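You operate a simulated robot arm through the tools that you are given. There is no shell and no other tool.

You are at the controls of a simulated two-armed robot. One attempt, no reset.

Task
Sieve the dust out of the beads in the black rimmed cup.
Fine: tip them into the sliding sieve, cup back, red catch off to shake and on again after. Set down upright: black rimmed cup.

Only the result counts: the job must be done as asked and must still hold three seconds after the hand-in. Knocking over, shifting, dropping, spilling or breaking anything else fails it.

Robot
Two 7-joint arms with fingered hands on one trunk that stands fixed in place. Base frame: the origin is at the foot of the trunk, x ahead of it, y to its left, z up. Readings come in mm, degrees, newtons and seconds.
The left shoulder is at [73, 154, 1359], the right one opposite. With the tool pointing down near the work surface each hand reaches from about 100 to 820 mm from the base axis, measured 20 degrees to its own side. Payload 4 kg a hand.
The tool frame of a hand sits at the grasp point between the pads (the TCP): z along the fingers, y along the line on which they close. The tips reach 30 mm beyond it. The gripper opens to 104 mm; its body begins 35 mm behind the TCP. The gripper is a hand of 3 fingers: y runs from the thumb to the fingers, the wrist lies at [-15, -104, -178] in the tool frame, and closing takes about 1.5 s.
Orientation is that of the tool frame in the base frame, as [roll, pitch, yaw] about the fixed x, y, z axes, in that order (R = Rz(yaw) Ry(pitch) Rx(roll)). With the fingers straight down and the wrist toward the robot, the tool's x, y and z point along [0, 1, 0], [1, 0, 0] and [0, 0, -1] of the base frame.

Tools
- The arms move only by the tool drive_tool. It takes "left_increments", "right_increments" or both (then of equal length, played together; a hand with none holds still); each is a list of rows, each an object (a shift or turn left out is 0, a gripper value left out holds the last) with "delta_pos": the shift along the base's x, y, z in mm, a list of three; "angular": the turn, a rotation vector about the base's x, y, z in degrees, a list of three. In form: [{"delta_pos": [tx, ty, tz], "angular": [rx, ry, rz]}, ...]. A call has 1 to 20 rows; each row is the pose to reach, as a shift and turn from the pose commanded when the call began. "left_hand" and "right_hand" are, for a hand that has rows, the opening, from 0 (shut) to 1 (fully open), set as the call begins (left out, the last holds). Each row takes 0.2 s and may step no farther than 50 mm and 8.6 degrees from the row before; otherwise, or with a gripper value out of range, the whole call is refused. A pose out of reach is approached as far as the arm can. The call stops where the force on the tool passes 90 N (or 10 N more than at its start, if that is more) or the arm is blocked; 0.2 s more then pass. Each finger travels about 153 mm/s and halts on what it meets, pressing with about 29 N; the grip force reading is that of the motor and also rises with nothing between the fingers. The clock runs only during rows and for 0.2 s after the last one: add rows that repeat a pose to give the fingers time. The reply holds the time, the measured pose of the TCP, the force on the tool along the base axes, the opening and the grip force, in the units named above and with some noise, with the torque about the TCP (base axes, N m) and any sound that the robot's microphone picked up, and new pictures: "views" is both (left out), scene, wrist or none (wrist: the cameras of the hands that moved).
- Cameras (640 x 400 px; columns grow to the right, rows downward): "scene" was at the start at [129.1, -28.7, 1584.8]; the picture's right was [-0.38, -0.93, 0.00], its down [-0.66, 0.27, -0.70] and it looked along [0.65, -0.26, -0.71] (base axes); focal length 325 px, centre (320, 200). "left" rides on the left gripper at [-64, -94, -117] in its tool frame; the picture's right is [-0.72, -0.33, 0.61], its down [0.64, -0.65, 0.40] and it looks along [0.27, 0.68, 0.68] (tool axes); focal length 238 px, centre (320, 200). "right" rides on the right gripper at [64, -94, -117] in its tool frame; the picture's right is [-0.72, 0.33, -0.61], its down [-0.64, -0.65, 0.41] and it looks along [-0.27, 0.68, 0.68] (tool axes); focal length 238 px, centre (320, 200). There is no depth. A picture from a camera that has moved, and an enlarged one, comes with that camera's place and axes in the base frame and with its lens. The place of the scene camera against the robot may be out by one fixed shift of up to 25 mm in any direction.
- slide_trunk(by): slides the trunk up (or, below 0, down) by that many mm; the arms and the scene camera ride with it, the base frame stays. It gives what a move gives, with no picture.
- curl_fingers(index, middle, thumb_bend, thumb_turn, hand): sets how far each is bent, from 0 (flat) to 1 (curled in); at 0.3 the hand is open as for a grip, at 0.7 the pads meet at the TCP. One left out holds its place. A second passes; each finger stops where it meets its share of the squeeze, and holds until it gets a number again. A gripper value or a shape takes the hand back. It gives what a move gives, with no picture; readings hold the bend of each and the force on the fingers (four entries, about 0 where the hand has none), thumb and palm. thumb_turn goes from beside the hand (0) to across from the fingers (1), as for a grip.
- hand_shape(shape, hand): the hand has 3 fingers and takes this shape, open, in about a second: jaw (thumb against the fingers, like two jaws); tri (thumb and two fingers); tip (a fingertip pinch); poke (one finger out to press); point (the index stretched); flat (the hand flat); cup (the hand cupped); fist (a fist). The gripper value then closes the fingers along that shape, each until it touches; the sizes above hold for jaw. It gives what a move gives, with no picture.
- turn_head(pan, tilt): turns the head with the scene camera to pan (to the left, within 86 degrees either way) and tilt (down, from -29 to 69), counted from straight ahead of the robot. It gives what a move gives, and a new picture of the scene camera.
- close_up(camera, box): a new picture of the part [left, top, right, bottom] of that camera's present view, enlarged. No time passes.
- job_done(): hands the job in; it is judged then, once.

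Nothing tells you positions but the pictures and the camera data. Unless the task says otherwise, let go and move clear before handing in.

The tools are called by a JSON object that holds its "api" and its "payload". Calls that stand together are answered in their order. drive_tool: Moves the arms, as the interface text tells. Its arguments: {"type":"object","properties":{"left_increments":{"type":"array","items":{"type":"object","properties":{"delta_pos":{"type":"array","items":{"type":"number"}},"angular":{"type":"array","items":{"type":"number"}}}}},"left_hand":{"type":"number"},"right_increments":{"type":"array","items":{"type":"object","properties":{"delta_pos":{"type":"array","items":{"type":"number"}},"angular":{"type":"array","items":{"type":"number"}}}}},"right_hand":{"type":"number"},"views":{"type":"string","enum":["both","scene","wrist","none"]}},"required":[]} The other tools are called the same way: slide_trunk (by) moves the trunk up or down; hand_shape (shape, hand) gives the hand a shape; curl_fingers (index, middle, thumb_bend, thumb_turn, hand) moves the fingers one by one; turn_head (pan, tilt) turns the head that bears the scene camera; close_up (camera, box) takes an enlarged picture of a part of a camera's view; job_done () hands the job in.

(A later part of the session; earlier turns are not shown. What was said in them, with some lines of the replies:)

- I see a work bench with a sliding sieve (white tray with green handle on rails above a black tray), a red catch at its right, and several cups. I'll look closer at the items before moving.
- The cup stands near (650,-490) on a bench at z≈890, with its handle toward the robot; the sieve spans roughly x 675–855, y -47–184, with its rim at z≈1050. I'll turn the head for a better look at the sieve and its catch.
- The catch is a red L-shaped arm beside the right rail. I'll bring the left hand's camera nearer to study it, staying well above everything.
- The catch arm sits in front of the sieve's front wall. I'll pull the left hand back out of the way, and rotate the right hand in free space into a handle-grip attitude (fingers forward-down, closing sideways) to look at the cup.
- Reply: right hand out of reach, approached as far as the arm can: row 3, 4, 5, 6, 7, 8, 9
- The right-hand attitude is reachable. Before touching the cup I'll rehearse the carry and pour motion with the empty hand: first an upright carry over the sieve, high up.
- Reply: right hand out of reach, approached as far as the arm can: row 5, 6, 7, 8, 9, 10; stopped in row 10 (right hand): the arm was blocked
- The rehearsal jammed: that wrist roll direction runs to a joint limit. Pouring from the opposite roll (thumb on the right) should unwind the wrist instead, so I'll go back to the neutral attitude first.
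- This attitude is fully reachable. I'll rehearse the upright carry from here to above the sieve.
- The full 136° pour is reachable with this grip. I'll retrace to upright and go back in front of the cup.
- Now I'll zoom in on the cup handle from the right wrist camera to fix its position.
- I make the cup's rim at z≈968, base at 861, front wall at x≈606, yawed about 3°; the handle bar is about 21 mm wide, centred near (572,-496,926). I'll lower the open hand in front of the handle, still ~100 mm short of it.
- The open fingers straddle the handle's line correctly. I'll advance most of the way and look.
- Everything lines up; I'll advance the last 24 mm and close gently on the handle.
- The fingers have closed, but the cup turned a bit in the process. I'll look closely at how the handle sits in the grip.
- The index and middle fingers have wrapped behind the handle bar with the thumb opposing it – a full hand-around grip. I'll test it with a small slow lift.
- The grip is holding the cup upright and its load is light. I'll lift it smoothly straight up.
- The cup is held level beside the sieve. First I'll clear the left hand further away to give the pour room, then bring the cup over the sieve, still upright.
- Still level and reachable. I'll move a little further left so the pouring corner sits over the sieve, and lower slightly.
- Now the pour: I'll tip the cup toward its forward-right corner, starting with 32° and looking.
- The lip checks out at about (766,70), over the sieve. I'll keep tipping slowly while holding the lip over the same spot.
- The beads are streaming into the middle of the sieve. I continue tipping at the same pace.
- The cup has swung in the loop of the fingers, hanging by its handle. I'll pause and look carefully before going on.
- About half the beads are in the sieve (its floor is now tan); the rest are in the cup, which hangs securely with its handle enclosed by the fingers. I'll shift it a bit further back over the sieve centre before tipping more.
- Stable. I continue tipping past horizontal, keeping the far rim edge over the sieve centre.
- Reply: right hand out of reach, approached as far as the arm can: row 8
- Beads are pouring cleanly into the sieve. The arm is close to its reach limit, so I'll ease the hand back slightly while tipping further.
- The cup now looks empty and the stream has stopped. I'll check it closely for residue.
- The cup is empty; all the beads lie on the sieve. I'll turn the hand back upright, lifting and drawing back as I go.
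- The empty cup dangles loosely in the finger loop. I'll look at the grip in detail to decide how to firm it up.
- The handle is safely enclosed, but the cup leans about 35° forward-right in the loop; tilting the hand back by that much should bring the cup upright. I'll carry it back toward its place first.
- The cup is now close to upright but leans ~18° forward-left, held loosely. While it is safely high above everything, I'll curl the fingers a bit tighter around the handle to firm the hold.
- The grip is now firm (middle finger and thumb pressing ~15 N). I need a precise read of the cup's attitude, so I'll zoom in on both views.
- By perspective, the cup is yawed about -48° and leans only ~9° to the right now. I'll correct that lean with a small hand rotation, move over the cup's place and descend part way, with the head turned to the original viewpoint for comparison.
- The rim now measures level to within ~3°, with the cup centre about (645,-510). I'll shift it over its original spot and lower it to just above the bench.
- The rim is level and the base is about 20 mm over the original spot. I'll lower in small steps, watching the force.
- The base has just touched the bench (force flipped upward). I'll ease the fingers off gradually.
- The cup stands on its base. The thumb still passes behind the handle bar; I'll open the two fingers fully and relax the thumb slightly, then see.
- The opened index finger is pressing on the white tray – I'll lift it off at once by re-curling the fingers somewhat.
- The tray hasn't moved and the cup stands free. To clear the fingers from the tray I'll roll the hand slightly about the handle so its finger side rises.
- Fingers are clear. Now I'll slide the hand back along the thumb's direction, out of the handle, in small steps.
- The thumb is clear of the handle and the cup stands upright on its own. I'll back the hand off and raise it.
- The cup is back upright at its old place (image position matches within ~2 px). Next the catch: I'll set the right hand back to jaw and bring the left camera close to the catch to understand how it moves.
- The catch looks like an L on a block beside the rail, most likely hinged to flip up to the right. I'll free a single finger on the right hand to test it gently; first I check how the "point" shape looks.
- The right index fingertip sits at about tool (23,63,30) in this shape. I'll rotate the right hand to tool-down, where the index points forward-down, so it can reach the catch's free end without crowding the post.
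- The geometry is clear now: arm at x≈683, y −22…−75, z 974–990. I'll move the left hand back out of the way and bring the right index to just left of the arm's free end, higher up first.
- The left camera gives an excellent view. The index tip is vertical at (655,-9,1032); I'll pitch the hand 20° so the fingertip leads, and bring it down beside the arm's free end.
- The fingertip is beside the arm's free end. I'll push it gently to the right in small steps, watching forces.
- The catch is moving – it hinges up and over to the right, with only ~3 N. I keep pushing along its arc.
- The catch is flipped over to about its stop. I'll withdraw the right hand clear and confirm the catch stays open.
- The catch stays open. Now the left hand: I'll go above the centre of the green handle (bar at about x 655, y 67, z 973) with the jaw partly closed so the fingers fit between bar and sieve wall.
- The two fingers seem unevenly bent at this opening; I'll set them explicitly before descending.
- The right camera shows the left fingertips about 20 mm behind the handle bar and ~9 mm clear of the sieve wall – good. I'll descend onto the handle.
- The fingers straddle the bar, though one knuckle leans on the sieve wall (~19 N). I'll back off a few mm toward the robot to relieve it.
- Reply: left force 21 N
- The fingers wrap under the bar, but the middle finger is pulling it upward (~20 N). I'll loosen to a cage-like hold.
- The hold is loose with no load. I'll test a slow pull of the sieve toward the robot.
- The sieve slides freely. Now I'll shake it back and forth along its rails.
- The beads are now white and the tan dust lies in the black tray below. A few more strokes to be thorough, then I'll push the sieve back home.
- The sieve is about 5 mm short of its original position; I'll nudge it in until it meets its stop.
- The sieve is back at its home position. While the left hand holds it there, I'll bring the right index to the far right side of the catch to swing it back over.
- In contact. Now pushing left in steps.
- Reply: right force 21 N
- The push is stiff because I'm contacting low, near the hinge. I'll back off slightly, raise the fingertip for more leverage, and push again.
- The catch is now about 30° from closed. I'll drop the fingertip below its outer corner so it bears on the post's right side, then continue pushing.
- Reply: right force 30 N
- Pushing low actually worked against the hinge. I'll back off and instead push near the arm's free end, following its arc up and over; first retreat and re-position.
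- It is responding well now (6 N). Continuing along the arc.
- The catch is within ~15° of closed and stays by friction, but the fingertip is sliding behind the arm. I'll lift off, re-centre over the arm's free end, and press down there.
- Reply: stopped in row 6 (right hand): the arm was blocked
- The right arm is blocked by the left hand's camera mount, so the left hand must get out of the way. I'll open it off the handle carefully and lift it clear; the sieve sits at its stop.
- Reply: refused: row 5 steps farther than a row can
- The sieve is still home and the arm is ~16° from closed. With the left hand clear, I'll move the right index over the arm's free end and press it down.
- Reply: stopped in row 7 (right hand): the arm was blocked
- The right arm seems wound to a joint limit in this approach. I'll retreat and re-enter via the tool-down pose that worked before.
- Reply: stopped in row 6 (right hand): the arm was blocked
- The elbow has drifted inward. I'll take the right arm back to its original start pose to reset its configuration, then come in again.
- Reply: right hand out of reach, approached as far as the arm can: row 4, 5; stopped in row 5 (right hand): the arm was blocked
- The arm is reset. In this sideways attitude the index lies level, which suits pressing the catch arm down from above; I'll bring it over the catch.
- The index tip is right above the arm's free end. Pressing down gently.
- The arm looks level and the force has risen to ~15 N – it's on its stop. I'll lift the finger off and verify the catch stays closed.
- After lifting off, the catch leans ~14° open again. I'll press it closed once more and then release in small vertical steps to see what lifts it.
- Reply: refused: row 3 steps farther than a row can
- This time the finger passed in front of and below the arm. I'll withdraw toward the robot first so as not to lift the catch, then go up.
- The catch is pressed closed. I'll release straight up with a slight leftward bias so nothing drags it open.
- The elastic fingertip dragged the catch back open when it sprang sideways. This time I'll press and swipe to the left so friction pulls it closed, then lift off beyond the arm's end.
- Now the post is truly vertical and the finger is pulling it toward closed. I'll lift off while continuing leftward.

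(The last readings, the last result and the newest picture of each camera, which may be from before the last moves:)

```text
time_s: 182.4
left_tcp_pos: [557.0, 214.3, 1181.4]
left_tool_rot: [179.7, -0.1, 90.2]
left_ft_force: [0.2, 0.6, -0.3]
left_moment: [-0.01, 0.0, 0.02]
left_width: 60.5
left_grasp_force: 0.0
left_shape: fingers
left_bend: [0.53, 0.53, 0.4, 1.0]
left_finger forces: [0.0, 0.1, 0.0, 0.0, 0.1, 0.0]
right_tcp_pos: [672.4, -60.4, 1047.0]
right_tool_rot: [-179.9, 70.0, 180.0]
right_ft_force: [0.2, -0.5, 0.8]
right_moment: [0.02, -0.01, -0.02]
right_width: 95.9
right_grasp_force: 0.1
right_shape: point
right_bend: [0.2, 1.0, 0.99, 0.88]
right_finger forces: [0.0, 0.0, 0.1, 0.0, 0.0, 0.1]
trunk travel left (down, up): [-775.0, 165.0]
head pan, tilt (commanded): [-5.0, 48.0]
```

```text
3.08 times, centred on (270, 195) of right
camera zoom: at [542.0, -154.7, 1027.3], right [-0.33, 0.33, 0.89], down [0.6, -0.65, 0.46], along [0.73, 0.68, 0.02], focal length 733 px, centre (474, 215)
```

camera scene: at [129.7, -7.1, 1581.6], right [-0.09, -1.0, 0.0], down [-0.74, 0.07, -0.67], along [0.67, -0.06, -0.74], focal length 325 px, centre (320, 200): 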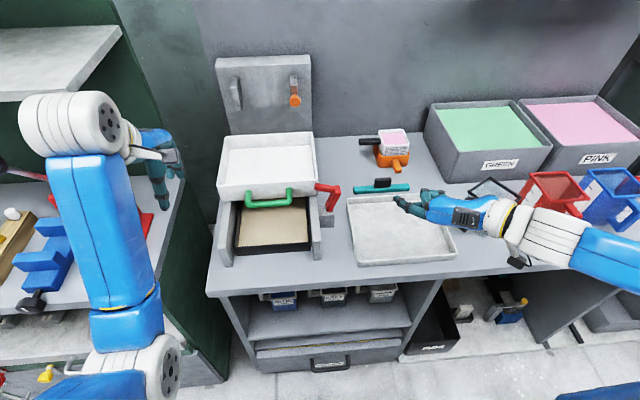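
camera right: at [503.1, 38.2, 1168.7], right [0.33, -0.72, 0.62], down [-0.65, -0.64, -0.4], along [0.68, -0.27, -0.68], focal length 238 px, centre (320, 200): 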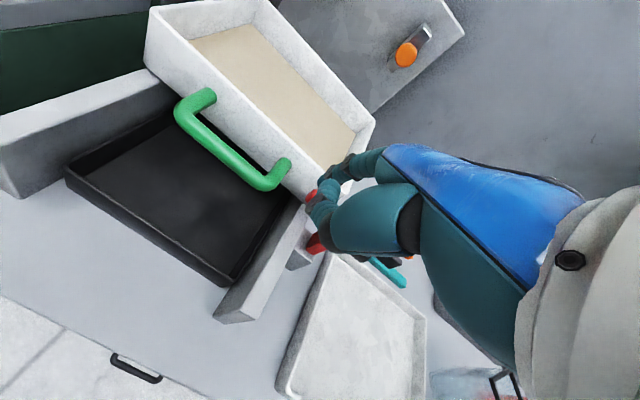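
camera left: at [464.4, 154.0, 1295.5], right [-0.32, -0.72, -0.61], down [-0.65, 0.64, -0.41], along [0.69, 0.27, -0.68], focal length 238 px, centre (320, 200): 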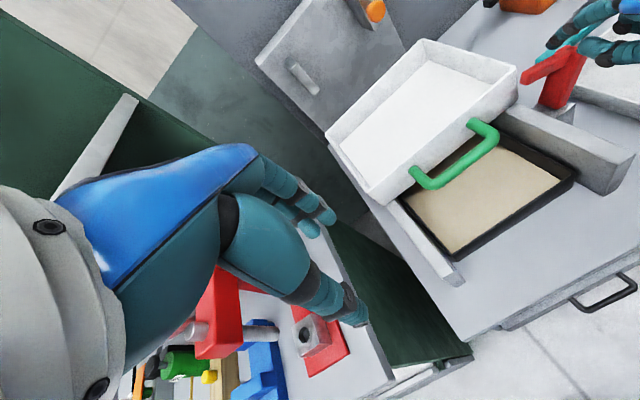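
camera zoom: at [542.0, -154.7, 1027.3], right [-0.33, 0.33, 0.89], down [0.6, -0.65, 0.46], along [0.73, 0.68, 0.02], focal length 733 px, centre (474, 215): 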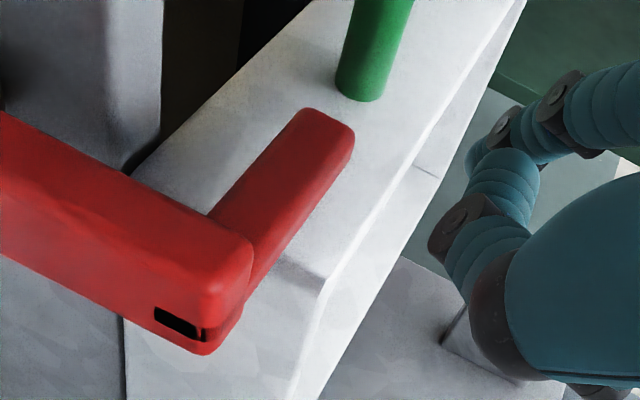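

The catch now stays closed (post vertical, arm level). I'll raise the right hand straight up and withdraw it well clear.

{"api": "drive_tool", "payload": {"right_increments": [{"delta_pos": [0, 0, 20]}, {"delta_pos": [-5, 0, 45]}, {"delta_pos": [-20, -5, 75]}, {"delta_pos": [-45, -25, 100]}, {"delta_pos": [-75, -55, 115]}, {"delta_pos": [-105, -90, 120]}, {"delta_pos": [-135, -125, 120]}, {"delta_pos": [-165, -160, 120]}, {"delta_pos": [-190, -195, 120]}], "views": "scene"}}

{"api": "close_up", "payload": {"camera": "left", "box": [380, 0, 640, 180]}}

{"api": "close_up", "payload": {"camera": "scene", "box": [200, 110, 380, 270]}}

{"api": "close_up", "payload": {"camera": "right", "box": [60, 40, 360, 260]}}

```text
time_s: 184.4
left_tcp_pos: [553.2, 215.6, 1183.4]
left_tool_rot: [179.5, -0.1, 90.1]
left_ft_force: [0.2, -0.1, 0.4]
left_moment: [0.0, -0.01, -0.01]
left_width: 60.4
left_grasp_force: 0.1
left_shape: fingers
left_bend: [0.53, 0.53, 0.4, 1.0]
left_finger forces: [0.0, 0.0, 0.1, 0.0, 0.1, 0.0]
right_tcp_pos: [481.2, -254.2, 1169.3]
right_tool_rot: [179.8, 70.2, 179.8]
right_ft_force: [-0.2, -0.9, -0.3]
right_moment: [-0.01, 0.02, -0.03]
right_width: 95.9
right_grasp_force: 0.0
right_shape: point
right_bend: [0.2, 1.0, 0.99, 0.88]
right_finger forces: [0.1, 0.1, 0.0, 0.1, 0.0, 0.0]
trunk travel left (down, up): [-775.0, 165.0]
head pan, tilt (commanded): [-5.0, 48.0]
camera scene: at [129.2, -6.2, 1581.6], right [-0.09, -1.0, 0.0], down [-0.74, 0.07, -0.67], along [0.67, -0.06, -0.74], focal length 325 px, centre (320, 200)
```

scene: 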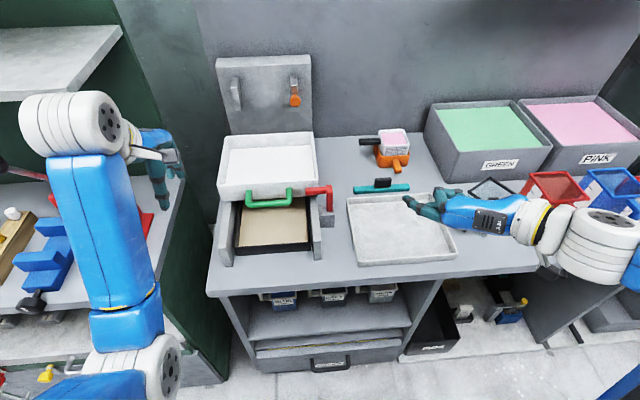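

```text
2.22 times, centred on (510, 90) of left
camera zoom: at [457.5, 151.1, 1298.3], right [-0.32, -0.72, -0.62], down [-0.65, 0.64, -0.41], along [0.69, 0.27, -0.67], focal length 530 px, centre (-102, 444)
```

zoom: 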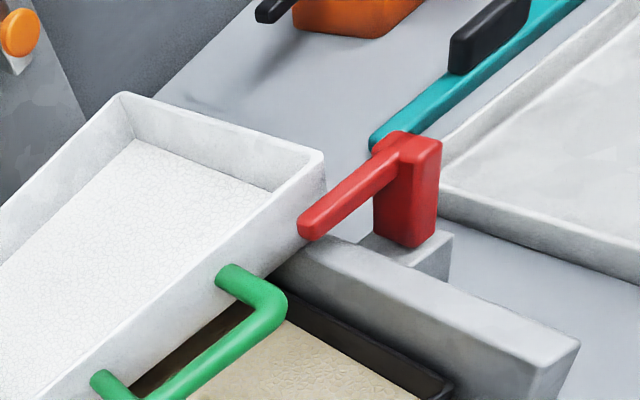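

```text
2.50 times, centred on (290, 190) of scene
camera zoom: at [129.2, -6.2, 1581.6], right [-0.09, -1.0, 0.0], down [-0.74, 0.07, -0.67], along [0.67, -0.06, -0.74], focal length 812 px, centre (395, 225)
```

zoom: 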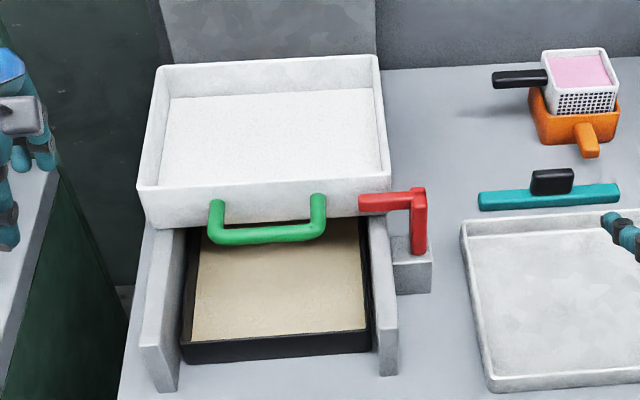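

```text
1.82 times, centred on (210, 150) of right
camera zoom: at [349.9, -348.7, 1148.9], right [-0.33, 0.32, 0.88], down [0.6, -0.65, 0.47], along [0.73, 0.68, 0.02], focal length 433 px, centre (520, 291)
```

zoom: 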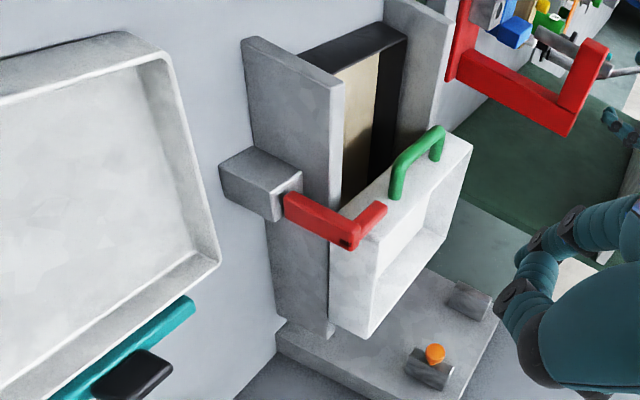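

The catch is closed, matching its original look, and the sieve is home with clean white beads. I'll move both hands further back and compare the whole bench with the starting view.

{"api": "drive_tool", "payload": {"left_increments": [{"delta_pos": [-20, 15, 20]}, {"delta_pos": [-45, 35, 45]}, {"delta_pos": [-75, 55, 70]}, {"delta_pos": [-105, 70, 90]}, {"delta_pos": [-125, 80, 100]}], "right_increments": [{"delta_pos": [-15, -10, 20]}, {"delta_pos": [-35, -25, 45]}, {"delta_pos": [-55, -40, 70]}, {"delta_pos": [-75, -50, 90]}, {"delta_pos": [-90, -55, 100]}], "views": "none"}}

{"api": "turn_head", "payload": {"pan": -22.2, "tilt": 45.5}}

{"api": "close_up", "payload": {"camera": "scene", "box": [100, 130, 300, 310]}}

{"api": "close_up", "payload": {"camera": "scene", "box": [260, 90, 580, 290]}}

```text
time_s: 185.6
left_tcp_pos: [426.2, 295.1, 1284.1]
left_tool_rot: [179.6, -0.1, 90.1]
left_ft_force: [-0.3, 0.0, 0.7]
left_moment: [-0.01, 0.01, -0.03]
left_width: 60.4
left_grasp_force: 0.1
left_shape: fingers
left_bend: [0.53, 0.53, 0.4, 1.0]
left_finger forces: [0.0, 0.1, 0.0, 0.0, 0.0, 0.1]
right_tcp_pos: [391.8, -312.5, 1269.1]
right_tool_rot: [179.8, 70.1, 179.7]
right_ft_force: [-0.1, 0.2, 1.3]
right_moment: [0.02, -0.01, 0.01]
right_width: 95.9
right_grasp_force: 0.0
right_shape: point
right_bend: [0.2, 1.0, 0.99, 0.88]
right_finger forces: [0.0, 0.1, 0.0, 0.0, 0.1, 0.0]
trunk travel left (down, up): [-775.0, 165.0]
head pan, tilt (commanded): [-5.0, 48.0]
```

```text
time_s: 186.4
left_tcp_pos: [429.7, 297.1, 1283.7]
left_tool_rot: [179.6, -0.1, 90.1]
left_ft_force: [-0.3, -0.2, 0.4]
left_moment: [-0.03, 0.02, -0.01]
left_width: 60.6
left_grasp_force: 0.0
left_shape: fingers
left_bend: [0.53, 0.53, 0.4, 1.0]
left_finger forces: [0.0, 0.0, 0.0, 0.1, 0.0, 0.0]
right_tcp_pos: [395.0, -311.1, 1267.6]
right_tool_rot: [-179.9, 70.1, 180.0]
right_ft_force: [0.4, -0.2, 0.9]
right_moment: [0.01, 0.0, -0.01]
right_width: 96.0
right_grasp_force: 0.1
right_shape: point
right_bend: [0.2, 1.0, 0.99, 0.88]
right_finger forces: [0.0, 0.0, 0.0, 0.0, 0.1, 0.1]
trunk travel left (down, up): [-775.0, 165.0]
head pan, tilt (commanded): [-22.2, 45.5]
camera scene: at [126.6, -28.8, 1585.0], right [-0.38, -0.93, 0.0], down [-0.66, 0.27, -0.7], along [0.65, -0.26, -0.71], focal length 325 px, centre (320, 200)
```

scene: 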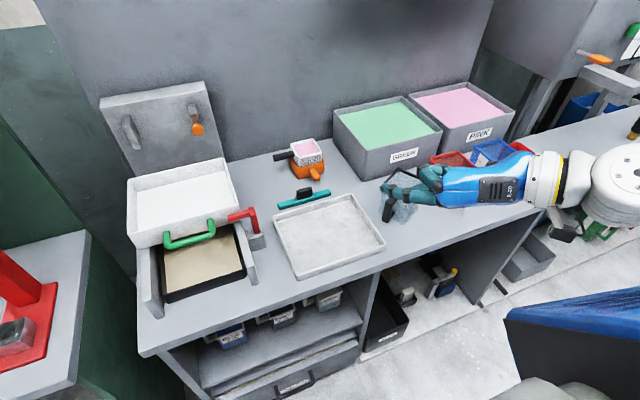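

```text
2.22 times, centred on (200, 220) of scene
camera zoom: at [126.6, -28.8, 1585.0], right [-0.38, -0.93, 0.0], down [-0.66, 0.27, -0.7], along [0.65, -0.26, -0.71], focal length 722 px, centre (587, 156)
```

zoom: 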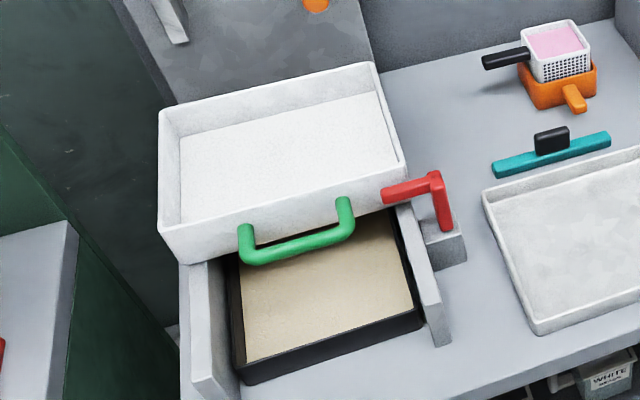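

```text
2.00 times, centred on (420, 190) of scene
camera zoom: at [126.6, -28.8, 1585.0], right [-0.38, -0.93, 0.0], down [-0.66, 0.27, -0.7], along [0.65, -0.26, -0.71], focal length 650 px, centre (120, 220)
```

zoom: 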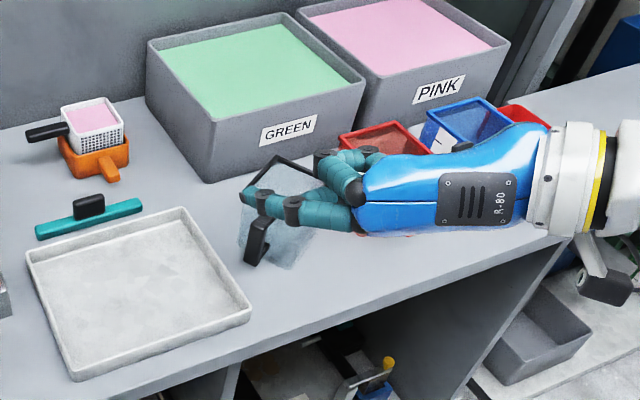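

Everything on the left matches the starting picture exactly. I'll shift the right hand aside for one last unobstructed look at the cup.

{"api": "drive_tool", "payload": {"right_increments": [{"delta_pos": [-5, 30, 20]}, {"delta_pos": [-10, 60, 40]}, {"delta_pos": [-15, 90, 55]}, {"delta_pos": [-20, 115, 65]}], "views": "scene"}}

{"api": "close_up", "payload": {"camera": "scene", "box": [340, 140, 500, 240]}}

```text
time_s: 187.4
left_tcp_pos: [430.8, 299.3, 1282.8]
left_tool_rot: [179.7, 0.0, 90.1]
left_ft_force: [-1.1, -0.3, -1.1]
left_moment: [-0.01, 0.03, -0.02]
left_width: 60.6
left_grasp_force: 0.0
left_shape: fingers
left_bend: [0.53, 0.53, 0.4, 1.0]
left_finger forces: [0.0, 0.0, 0.0, 0.0, 0.1, 0.0]
right_tcp_pos: [435.2, -239.4, 1339.4]
right_tool_rot: [179.9, 69.9, -179.9]
right_ft_force: [0.1, -1.0, -0.1]
right_moment: [0.02, 0.0, 0.01]
right_width: 95.8
right_grasp_force: 0.1
right_shape: point
right_bend: [0.2, 1.0, 0.99, 0.88]
right_finger forces: [0.0, 0.0, 0.0, 0.0, 0.0, 0.1]
right hand out of reach, approached as far as the arm can: row 1, 2, 3, 4
trunk travel left (down, up): [-775.0, 165.0]
head pan, tilt (commanded): [-22.2, 45.5]
camera scene: at [129.1, -26.9, 1584.8], right [-0.38, -0.93, 0.0], down [-0.66, 0.27, -0.7], along [0.65, -0.26, -0.71], focal length 325 px, centre (320, 200)
```

scene: 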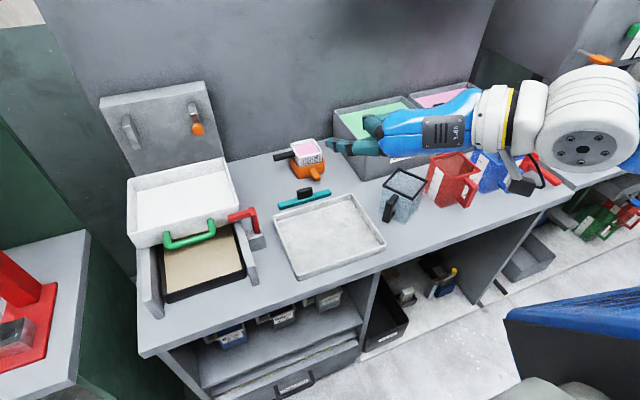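

```text
4.00 times, centred on (420, 190) of scene
camera zoom: at [129.1, -26.9, 1584.8], right [-0.38, -0.93, 0.0], down [-0.66, 0.27, -0.7], along [0.65, -0.26, -0.71], focal length 1300 px, centre (-80, 240)
```

zoom: 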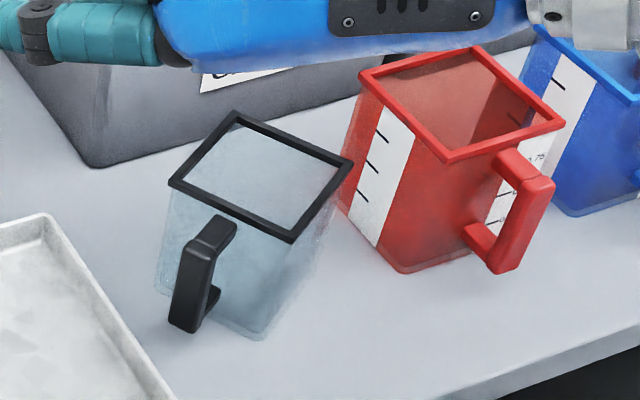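

The cup stands upright and empty on its old spot. The beads are clean in the sieve, which is home with the red catch closed, and the dust is in the black tray. Nothing else has visibly moved and both hands are clear, so I'm handing in.

{"api": "job_done", "payload": {}}

```text
The job is handed in.
```

I've handed the job in. The beads were sieved clean and everything was back in place when I checked, though no verdict has come back.

- **Beads:** they lie white in the sieve, and the tan dust is in the black tray below it.
- **Sieve and catch:** the sieve is pushed back to its stop. The red catch is closed and matches the starting picture. It sprang partly open twice as I let go of it, but the last try held.
- **Cup:** it stands upright and empty on its old spot, within a few millimetres. It is turned about 60° from how it stood, so its handle now points to the left.
- **Other things:** while letting go of the cup, one finger pressed on the white tray for about a second. The tray has not moved as far as I can see, and I saw no spills and nothing else knocked or shifted.

Both hands were clear at hand-in.
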